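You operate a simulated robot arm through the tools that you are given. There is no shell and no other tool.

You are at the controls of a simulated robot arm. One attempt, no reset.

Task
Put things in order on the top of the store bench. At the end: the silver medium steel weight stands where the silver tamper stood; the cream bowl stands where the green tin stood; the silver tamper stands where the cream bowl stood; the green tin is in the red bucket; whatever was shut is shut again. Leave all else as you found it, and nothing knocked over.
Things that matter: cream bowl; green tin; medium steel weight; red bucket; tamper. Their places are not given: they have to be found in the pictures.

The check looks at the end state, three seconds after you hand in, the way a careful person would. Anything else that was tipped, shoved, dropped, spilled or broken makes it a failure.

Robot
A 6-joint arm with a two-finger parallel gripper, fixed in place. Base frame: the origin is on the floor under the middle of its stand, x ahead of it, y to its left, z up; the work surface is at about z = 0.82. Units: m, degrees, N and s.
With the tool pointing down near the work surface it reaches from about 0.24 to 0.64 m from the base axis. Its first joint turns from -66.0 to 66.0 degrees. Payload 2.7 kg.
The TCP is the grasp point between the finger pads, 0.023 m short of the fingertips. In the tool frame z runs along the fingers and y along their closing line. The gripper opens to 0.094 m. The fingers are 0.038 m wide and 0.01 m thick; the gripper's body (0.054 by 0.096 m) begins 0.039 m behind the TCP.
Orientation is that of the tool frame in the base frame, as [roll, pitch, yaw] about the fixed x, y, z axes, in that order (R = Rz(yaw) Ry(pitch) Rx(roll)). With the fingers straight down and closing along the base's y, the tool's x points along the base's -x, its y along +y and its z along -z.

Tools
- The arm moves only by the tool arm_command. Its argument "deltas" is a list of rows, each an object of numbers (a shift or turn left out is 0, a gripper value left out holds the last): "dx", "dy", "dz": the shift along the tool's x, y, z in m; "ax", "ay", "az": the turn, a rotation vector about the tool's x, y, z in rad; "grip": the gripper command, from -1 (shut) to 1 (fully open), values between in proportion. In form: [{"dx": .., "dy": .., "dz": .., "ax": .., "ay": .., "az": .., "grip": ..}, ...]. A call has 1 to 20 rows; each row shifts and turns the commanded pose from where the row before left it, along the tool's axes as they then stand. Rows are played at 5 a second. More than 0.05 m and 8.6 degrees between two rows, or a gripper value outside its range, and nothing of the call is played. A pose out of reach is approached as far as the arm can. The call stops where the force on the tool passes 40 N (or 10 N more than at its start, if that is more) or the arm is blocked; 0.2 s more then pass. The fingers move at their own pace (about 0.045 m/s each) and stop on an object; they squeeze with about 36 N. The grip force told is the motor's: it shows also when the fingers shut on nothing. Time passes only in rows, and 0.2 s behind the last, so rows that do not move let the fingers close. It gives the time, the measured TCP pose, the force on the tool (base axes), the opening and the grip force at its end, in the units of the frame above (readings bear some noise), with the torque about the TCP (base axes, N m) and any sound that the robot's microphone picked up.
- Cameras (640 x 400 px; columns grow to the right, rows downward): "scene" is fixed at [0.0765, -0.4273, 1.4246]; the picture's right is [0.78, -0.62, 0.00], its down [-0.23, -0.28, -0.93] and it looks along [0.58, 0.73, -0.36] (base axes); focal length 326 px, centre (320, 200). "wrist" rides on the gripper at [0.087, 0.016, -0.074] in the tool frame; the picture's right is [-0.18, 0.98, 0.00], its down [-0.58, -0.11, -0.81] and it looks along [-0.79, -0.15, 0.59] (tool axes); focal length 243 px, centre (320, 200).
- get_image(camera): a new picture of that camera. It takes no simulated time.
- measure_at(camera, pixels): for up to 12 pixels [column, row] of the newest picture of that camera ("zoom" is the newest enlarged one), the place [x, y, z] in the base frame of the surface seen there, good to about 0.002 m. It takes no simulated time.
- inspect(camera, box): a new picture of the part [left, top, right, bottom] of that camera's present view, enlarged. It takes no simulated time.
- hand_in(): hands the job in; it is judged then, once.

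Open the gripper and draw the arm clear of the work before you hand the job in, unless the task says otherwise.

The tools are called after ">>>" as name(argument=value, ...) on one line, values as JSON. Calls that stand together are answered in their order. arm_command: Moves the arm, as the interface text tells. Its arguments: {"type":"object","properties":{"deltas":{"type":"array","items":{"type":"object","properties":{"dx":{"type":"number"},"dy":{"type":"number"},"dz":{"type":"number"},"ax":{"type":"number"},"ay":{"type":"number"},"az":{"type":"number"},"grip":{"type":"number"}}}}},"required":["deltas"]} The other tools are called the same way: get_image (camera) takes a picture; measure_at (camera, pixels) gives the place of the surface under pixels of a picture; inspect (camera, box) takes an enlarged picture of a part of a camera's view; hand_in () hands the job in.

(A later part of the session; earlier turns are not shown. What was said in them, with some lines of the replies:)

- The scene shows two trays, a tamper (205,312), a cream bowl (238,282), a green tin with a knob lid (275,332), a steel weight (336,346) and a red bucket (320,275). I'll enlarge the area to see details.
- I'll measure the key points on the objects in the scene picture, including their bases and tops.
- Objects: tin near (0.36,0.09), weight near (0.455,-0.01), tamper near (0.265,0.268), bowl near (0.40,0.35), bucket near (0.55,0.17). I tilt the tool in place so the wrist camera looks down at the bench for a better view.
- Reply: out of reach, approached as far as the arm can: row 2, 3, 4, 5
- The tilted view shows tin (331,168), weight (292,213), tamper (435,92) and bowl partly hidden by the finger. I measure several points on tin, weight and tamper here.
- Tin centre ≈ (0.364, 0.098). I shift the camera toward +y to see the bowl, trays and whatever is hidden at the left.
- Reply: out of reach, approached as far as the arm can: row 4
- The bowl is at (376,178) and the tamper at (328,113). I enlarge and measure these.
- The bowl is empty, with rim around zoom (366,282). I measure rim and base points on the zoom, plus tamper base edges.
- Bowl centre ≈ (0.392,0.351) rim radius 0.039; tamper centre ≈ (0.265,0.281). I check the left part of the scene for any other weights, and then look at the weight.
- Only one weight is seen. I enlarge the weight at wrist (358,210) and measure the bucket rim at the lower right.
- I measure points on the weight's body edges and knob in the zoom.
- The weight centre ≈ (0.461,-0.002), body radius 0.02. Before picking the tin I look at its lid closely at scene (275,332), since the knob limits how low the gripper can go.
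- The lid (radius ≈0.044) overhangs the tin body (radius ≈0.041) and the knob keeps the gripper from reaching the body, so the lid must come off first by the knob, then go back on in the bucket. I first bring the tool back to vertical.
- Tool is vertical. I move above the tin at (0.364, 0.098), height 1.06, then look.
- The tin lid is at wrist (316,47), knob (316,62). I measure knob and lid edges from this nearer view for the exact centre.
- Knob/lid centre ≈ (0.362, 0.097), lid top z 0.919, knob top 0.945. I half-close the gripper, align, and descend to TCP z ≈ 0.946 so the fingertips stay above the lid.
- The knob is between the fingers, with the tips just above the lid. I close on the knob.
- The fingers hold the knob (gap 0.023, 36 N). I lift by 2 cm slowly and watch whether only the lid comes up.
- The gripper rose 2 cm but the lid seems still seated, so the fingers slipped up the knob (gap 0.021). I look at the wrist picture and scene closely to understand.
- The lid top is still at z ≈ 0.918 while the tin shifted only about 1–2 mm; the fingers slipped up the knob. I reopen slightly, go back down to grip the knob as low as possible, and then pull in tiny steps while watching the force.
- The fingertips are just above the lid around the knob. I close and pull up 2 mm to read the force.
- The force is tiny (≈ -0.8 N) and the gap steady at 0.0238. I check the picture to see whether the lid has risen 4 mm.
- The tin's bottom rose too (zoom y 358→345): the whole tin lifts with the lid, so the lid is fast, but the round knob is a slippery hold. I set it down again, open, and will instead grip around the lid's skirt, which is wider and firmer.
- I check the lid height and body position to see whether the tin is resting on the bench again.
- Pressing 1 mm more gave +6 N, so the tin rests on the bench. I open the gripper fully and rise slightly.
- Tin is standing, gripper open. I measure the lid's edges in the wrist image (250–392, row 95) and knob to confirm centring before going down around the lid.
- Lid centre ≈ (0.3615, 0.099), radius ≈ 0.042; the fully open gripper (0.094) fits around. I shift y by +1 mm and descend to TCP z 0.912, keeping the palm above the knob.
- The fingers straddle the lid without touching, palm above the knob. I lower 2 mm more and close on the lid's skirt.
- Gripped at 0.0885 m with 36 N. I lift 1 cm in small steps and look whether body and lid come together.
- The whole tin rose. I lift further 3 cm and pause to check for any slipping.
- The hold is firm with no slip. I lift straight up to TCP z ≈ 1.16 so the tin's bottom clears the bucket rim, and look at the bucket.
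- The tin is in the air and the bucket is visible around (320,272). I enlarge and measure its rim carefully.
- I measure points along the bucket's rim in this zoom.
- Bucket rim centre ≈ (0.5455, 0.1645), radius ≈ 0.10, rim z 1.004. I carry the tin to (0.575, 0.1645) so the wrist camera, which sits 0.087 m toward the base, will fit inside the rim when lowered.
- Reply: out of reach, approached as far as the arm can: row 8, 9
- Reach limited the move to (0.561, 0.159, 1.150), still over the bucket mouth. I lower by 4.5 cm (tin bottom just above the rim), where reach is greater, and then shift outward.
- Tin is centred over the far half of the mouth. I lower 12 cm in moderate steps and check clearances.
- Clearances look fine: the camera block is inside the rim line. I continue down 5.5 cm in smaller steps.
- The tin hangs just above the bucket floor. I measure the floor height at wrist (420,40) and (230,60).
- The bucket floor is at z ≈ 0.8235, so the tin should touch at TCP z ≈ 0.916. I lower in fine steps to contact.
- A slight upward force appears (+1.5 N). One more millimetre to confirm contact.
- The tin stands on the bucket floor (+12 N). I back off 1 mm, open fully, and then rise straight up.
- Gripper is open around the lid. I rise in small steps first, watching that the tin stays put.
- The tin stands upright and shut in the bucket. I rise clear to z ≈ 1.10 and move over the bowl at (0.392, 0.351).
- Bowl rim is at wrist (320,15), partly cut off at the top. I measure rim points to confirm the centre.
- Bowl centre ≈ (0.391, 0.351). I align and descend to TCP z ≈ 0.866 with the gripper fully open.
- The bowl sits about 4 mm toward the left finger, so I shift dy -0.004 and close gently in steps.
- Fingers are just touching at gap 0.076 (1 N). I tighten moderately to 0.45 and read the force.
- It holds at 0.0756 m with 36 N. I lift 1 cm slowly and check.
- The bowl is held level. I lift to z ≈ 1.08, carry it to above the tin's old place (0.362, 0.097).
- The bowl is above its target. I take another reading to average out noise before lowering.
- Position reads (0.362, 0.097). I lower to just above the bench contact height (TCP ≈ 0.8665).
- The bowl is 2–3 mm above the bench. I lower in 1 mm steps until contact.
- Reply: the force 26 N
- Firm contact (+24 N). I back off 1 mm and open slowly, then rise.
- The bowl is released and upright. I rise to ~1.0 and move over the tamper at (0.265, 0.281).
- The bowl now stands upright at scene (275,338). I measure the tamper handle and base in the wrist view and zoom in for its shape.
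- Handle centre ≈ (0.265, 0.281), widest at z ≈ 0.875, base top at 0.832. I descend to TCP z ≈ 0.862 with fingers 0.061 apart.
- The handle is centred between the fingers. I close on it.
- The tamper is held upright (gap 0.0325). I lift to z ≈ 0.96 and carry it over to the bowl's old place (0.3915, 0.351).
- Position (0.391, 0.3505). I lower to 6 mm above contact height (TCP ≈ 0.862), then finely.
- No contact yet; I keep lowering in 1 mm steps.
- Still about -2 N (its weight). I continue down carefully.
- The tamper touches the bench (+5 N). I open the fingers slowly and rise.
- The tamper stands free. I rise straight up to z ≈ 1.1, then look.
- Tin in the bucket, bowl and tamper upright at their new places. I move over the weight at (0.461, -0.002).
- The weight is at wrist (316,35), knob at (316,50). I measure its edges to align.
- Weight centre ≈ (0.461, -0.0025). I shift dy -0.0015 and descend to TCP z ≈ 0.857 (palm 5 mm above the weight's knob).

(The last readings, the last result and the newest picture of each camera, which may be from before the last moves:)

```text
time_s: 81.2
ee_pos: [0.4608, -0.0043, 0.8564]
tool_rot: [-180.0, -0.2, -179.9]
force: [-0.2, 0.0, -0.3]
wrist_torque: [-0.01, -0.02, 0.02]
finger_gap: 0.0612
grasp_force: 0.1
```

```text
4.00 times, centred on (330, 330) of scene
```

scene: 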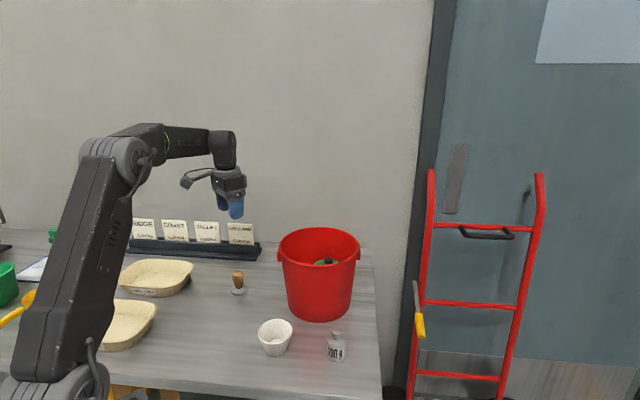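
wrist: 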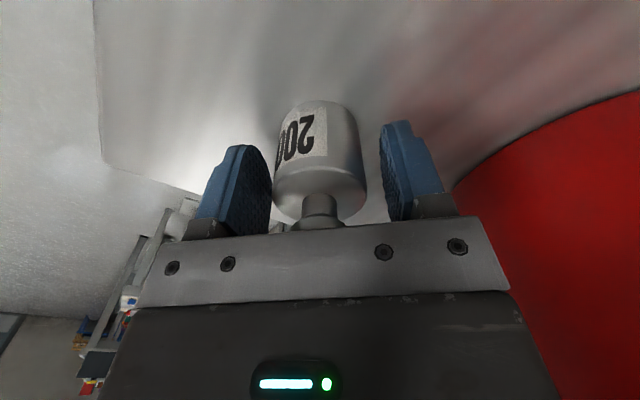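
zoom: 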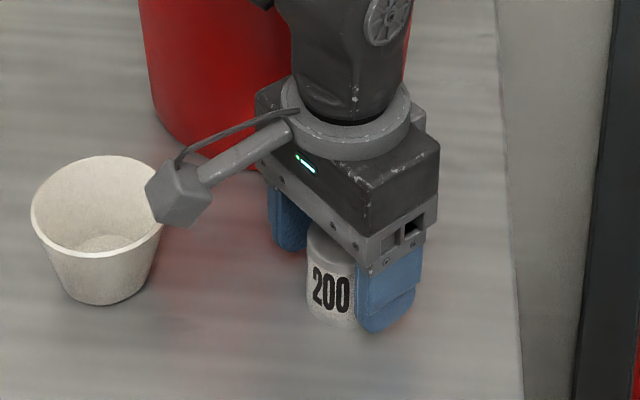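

The weight is between the fingers, clear of everything else. I close and lift 1 cm.

>>> arm_command(deltas=[{"grip": 0.1}, {"grip": 0}, {"grip": -0.2}, {"grip": -0.6}, {"grip": -1}, {"grip": -1}])

>>> arm_command(deltas=[{"dz": -0.002}, {"dz": -0.002}, {"dz": -0.003}, {"dz": -0.003}, {}, {}])

>>> get_image(camera="wrist")

>>> inspect(camera="scene", box=[270, 280, 390, 380])

```text
time_s: 82.6
ee_pos: [0.4616, -0.0034, 0.8581]
tool_rot: [179.9, -0.1, -180.0]
force: [-0.1, 0.3, 0.6]
wrist_torque: [-0.02, -0.01, 0.0]
finger_gap: 0.043
grasp_force: 36.2
```

```text
time_s: 84.0
ee_pos: [0.4608, -0.0031, 0.8657]
tool_rot: [180.0, -0.1, 179.9]
force: [1.6, -0.8, -3.2]
wrist_torque: [-0.01, 0.03, -0.01]
finger_gap: 0.0431
grasp_force: 36.1
```

```text
taken
```

wrist: 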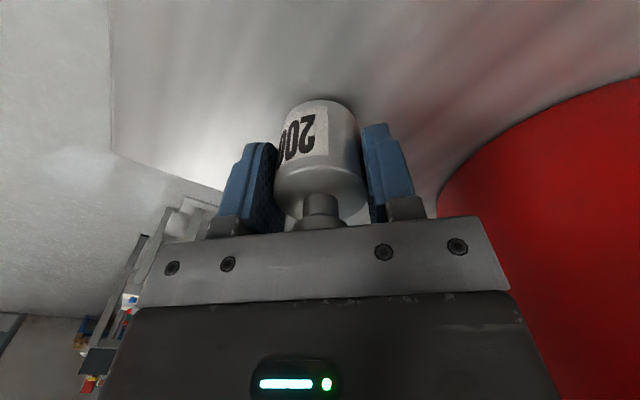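

```text
4.00 times, centred on (330, 330) of scene
```

zoom: 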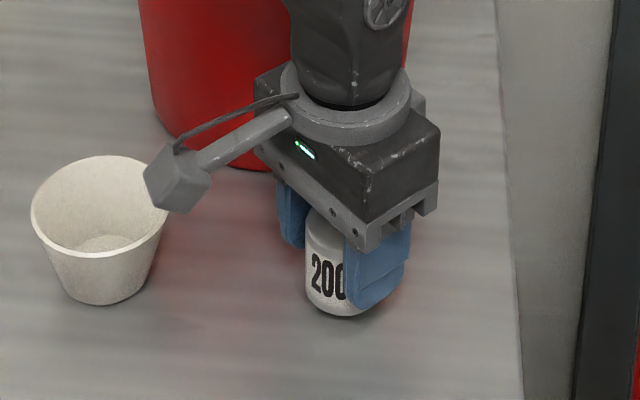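

The weight is held firmly. I lift to z ≈ 1.05 and carry it over to the tamper's old place (0.265, 0.281).

>>> arm_command(deltas=[{"dz": -0.02}, {"dz": -0.035}, {"dz": -0.04}, {"dz": -0.045}, {"dz": -0.045}, {"dx": 0.0196, "dy": 0.0284}, {"dx": 0.0196, "dy": 0.0284}, {"dx": 0.0196, "dy": 0.0284}, {"dx": 0.0196, "dy": 0.0284}, {"dx": 0.0196, "dy": 0.0284}, {"dx": 0.0196, "dy": 0.0284}, {"dx": 0.0196, "dy": 0.0284}, {"dx": 0.0196, "dy": 0.0284}, {"dx": 0.0196, "dy": 0.0284}, {"dx": 0.0196, "dy": 0.0284}, {}, {}])

>>> arm_command(deltas=[{}])

>>> get_image(camera="scene")

```text
time_s: 87.6
ee_pos: [0.2646, 0.2821, 1.0527]
tool_rot: [180.0, -0.1, 180.0]
force: [-0.7, -1.0, -1.1]
wrist_torque: [0.01, -0.01, 0.0]
finger_gap: 0.0428
grasp_force: 36.3
```

```text
time_s: 88.0
ee_pos: [0.2641, 0.2821, 1.0514]
tool_rot: [-179.9, -0.1, 179.9]
force: [-0.5, -0.4, -2.0]
wrist_torque: [0.02, 0.0, 0.01]
finger_gap: 0.0433
grasp_force: 36.0
```

```text
taken
```

scene: 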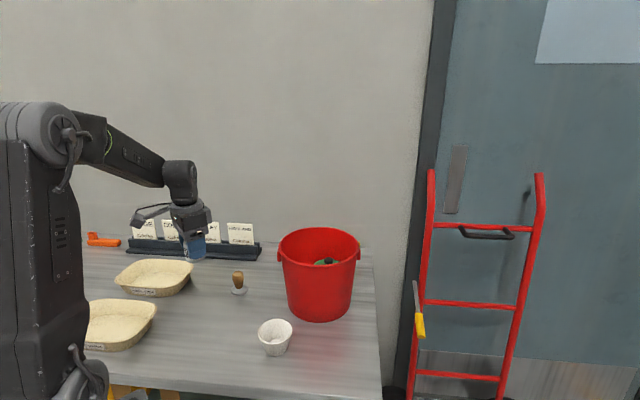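

Over the target. I lower to about 8 mm above contact (contact expected at TCP ≈ 0.857).

>>> arm_command(deltas=[{"dy": -0.0007, "dz": 0.03}, {"dz": 0.035}, {"dz": 0.035}, {"dz": 0.035}, {"dz": 0.025}, {"dz": 0.015}, {"dz": 0.01}, {}])

>>> inspect(camera="scene", box=[150, 250, 260, 350])

>>> arm_command(deltas=[{"dz": 0.003}, {"dz": 0.002}, {}])

```text
time_s: 89.8
ee_pos: [0.2651, 0.2785, 0.866]
tool_rot: [180.0, -0.1, 180.0]
force: [0.0, -0.2, -2.0]
wrist_torque: [0.01, -0.03, -0.04]
finger_gap: 0.0431
grasp_force: 36.1
```

```text
4.00 times, centred on (205, 300) of scene
```

zoom: 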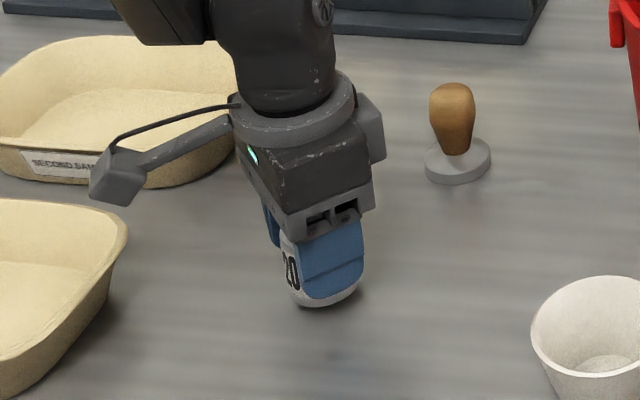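

```text
time_s: 90.6
ee_pos: [0.2643, 0.2794, 0.8631]
tool_rot: [-179.9, -0.1, -179.9]
force: [0.0, -0.2, -0.9]
wrist_torque: [0.0, 0.01, 0.01]
finger_gap: 0.0434
grasp_force: 35.7
```

The weight is a few millimetres above the bench at about (0.264, 0.280). I lower in 1 mm steps to contact.

>>> arm_command(deltas=[{"dz": 0.001}, {"dz": 0.001}, {}])

>>> arm_command(deltas=[{"dz": 0.001}, {}])

>>> arm_command(deltas=[{"dz": 0.0007}, {}])

```text
time_s: 91.4
ee_pos: [0.2636, 0.2801, 0.8587]
tool_rot: [-179.9, -0.1, -179.9]
force: [1.0, 0.1, -1.6]
wrist_torque: [0.0, -0.02, -0.01]
finger_gap: 0.0433
grasp_force: 35.6
```

```text
time_s: 92.0
ee_pos: [0.2645, 0.28, 0.8593]
tool_rot: [180.0, -0.1, 179.9]
force: [-0.4, 0.2, -1.8]
wrist_torque: [-0.01, 0.03, -0.04]
finger_gap: 0.0431
grasp_force: 36.2
```

```text
time_s: 92.6
ee_pos: [0.2654, 0.2801, 0.8596]
tool_rot: [180.0, -0.1, 180.0]
force: [-0.4, -0.2, -1.9]
wrist_torque: [-0.03, 0.0, -0.01]
finger_gap: 0.0432
grasp_force: 35.9
```

Still hanging (-1.9 N). I continue in 0.7 mm steps.

>>> arm_command(deltas=[{"dz": 0.0007}, {}])

>>> arm_command(deltas=[{"dz": 0.0007}, {}])

>>> arm_command(deltas=[{"dz": 0.0005}, {}])

```text
time_s: 93.2
ee_pos: [0.2653, 0.28, 0.8581]
tool_rot: [180.0, -0.2, -180.0]
force: [0.8, -0.5, -1.9]
wrist_torque: [0.01, -0.03, 0.0]
finger_gap: 0.0433
grasp_force: 36.2
```

```text
time_s: 93.8
ee_pos: [0.2647, 0.2806, 0.8564]
tool_rot: [180.0, 0.0, -180.0]
force: [0.7, 0.3, -2.1]
wrist_torque: [0.03, -0.05, 0.0]
finger_gap: 0.0431
grasp_force: 36.0
```

```text
time_s: 94.4
ee_pos: [0.2645, 0.2796, 0.857]
tool_rot: [-180.0, 0.0, 179.9]
force: [-0.3, -0.6, 4.8]
wrist_torque: [-0.1, 0.02, -0.06]
finger_gap: 0.043
grasp_force: 36.2
```

Contact (+4.8 N): the weight stands on the bench. I open the fingers and rise straight up.

>>> arm_command(deltas=[{"grip": 0.0}, {"grip": 0.15}, {"grip": 0.35}, {"grip": 0.35}, {}])

>>> arm_command(deltas=[{"dz": -0.004}, {"dz": -0.01}, {"dz": -0.025}, {"dz": -0.04}, {"dz": -0.045}, {"dz": -0.045}, {"dz": -0.045}, {}])

>>> get_image(camera="scene")

>>> get_image(camera="wrist")

```text
time_s: 95.6
ee_pos: [0.2635, 0.2798, 0.8564]
tool_rot: [180.0, -0.1, -180.0]
force: [-1.0, -1.1, 1.1]
wrist_torque: [-0.01, 0.0, 0.01]
finger_gap: 0.0636
grasp_force: 0.0
```

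```text
time_s: 97.4
ee_pos: [0.2654, 0.2804, 1.0723]
tool_rot: [180.0, -0.1, 179.9]
force: [-0.6, -1.0, -0.2]
wrist_torque: [0.0, -0.04, -0.01]
finger_gap: 0.0634
grasp_force: 0.1
```

```text
taken
```

scene: 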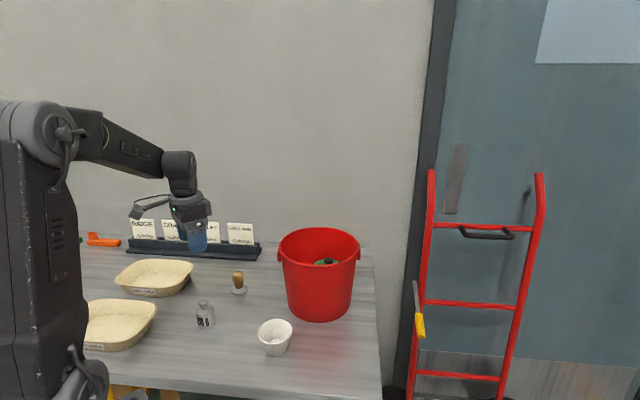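

```text
taken
```

wrist: 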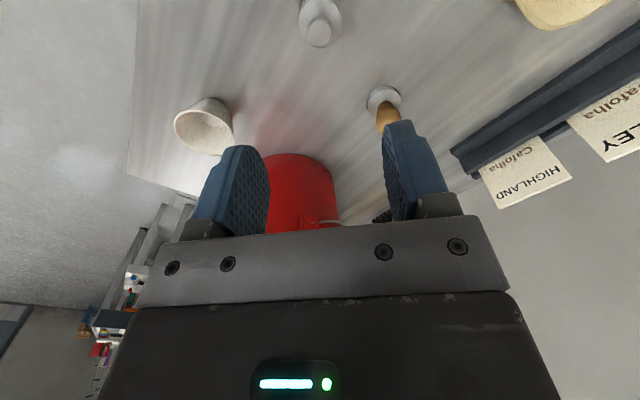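

All four items are placed. I verify the positions and that the tin's lid is still seated in the bucket.

>>> inspect(camera="scene", box=[180, 220, 370, 370])

>>> measure_at(camera="scene", pixels=[[259, 331], [291, 331], [276, 320], [276, 342], [204, 302], [205, 326], [238, 274], [238, 294], [325, 261], [316, 264], [335, 262], [325, 264]])

>>> inspect(camera="scene", box=[290, 230, 350, 280])

```text
2.67 times, centred on (275, 295) of scene
```

zoom: 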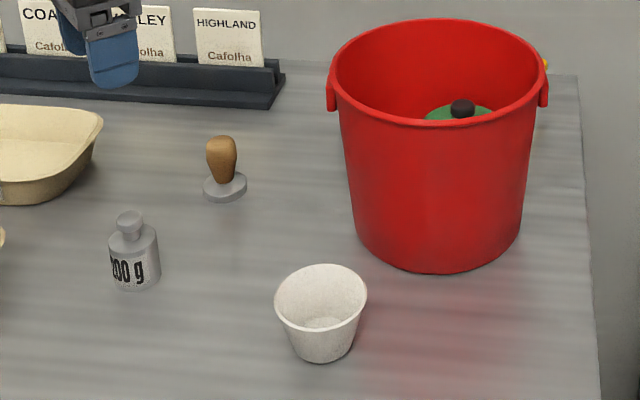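

```text
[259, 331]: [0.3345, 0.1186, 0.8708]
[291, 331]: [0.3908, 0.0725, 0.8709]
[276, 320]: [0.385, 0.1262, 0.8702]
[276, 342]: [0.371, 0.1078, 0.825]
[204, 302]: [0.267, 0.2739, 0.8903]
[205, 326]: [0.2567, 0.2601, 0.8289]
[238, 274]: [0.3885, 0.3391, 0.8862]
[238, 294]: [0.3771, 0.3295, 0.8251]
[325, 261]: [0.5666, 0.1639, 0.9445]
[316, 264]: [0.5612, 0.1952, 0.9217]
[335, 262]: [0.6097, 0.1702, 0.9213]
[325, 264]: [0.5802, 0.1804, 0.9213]
```

```text
8.00 times, centred on (320, 255) of scene
```

zoom: 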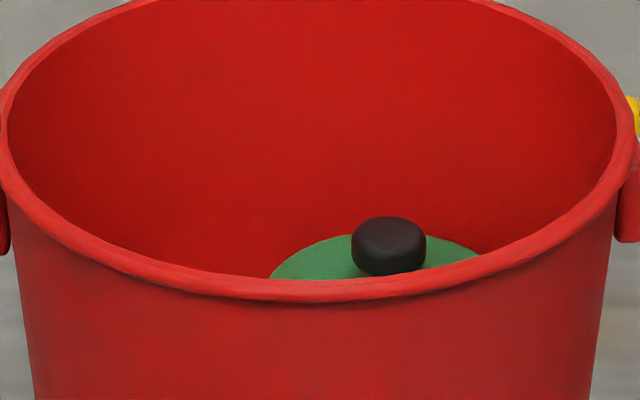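

Everything checks: bowl centre ≈ (0.3627, 0.096), tamper ≈ (0.391, 0.351), weight ≈ (0.264, 0.280), tin shut and upright with lid level at z 0.921. I open the gripper fully and draw the arm up and clear.

>>> arm_command(deltas=[{"dz": -0.04, "grip": 1}, {"dz": -0.045}, {"dz": -0.045}, {"dz": -0.04}, {"dx": -0.0105, "dy": -0.0275}, {"dx": -0.0105, "dy": -0.0275}, {"dx": -0.0105, "dy": -0.0275}, {"dx": -0.0105, "dy": -0.0275}, {"dx": -0.0105, "dy": -0.0275}, {"dx": -0.0105, "dy": -0.0275}, {}, {}])

>>> get_image(camera="scene")

>>> get_image(camera="wrist")

```text
time_s: 100.0
ee_pos: [0.3302, 0.1158, 1.2387]
tool_rot: [180.0, -0.1, -180.0]
force: [0.0, 0.2, -0.3]
wrist_torque: [0.02, 0.02, -0.01]
finger_gap: 0.0943
grasp_force: 0.0
```

```text
taken
```

scene: 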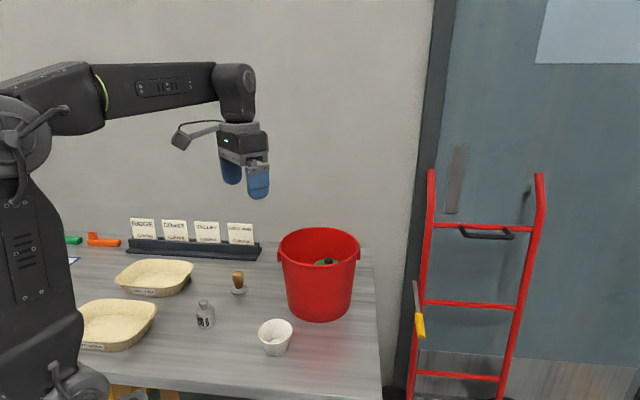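

```text
taken
```

wrist: 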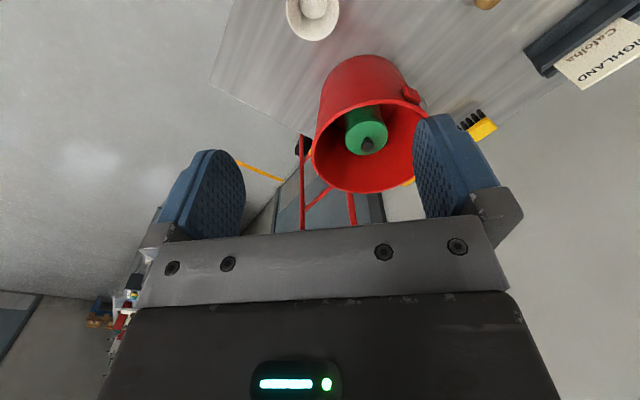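

The final pictures show the tin upright and shut in the bucket (wrist 366,130), with bowl (275,338), tamper (238,283) and weight (205,314) standing in their places and everything else untouched. The arm is clear and the gripper open, so I hand in.

>>> hand_in()

```text
The job is handed in.
```

I've handed the job in. In the final pictures everything is where you asked and nothing is knocked over. The check's result has not come back.

| Item | Where it stands now |
|---|---|
| Green tin | Upright in the red bucket, lid on |
| Cream bowl | The tin's old place, about (0.363, 0.096) |
| Silver tamper | The bowl's old place, about (0.391, 0.351) |
| Steel weight (200 g) | The tamper's old place, about (0.264, 0.280) |

- **Tin lid:** I first tried to take the lid off by its knob, but the fingers slipped and the tin shifted 1–2 mm. On the second try the whole tin came up with the lid. So I left the lid on and carried the tin by the lid's edge.
- **Accuracy:** each item should be within about 2–3 mm of the old place I measured for it.
- **Arm:** it is drawn clear with the gripper open, and the trays, card rack, brush and bucket look unmoved.
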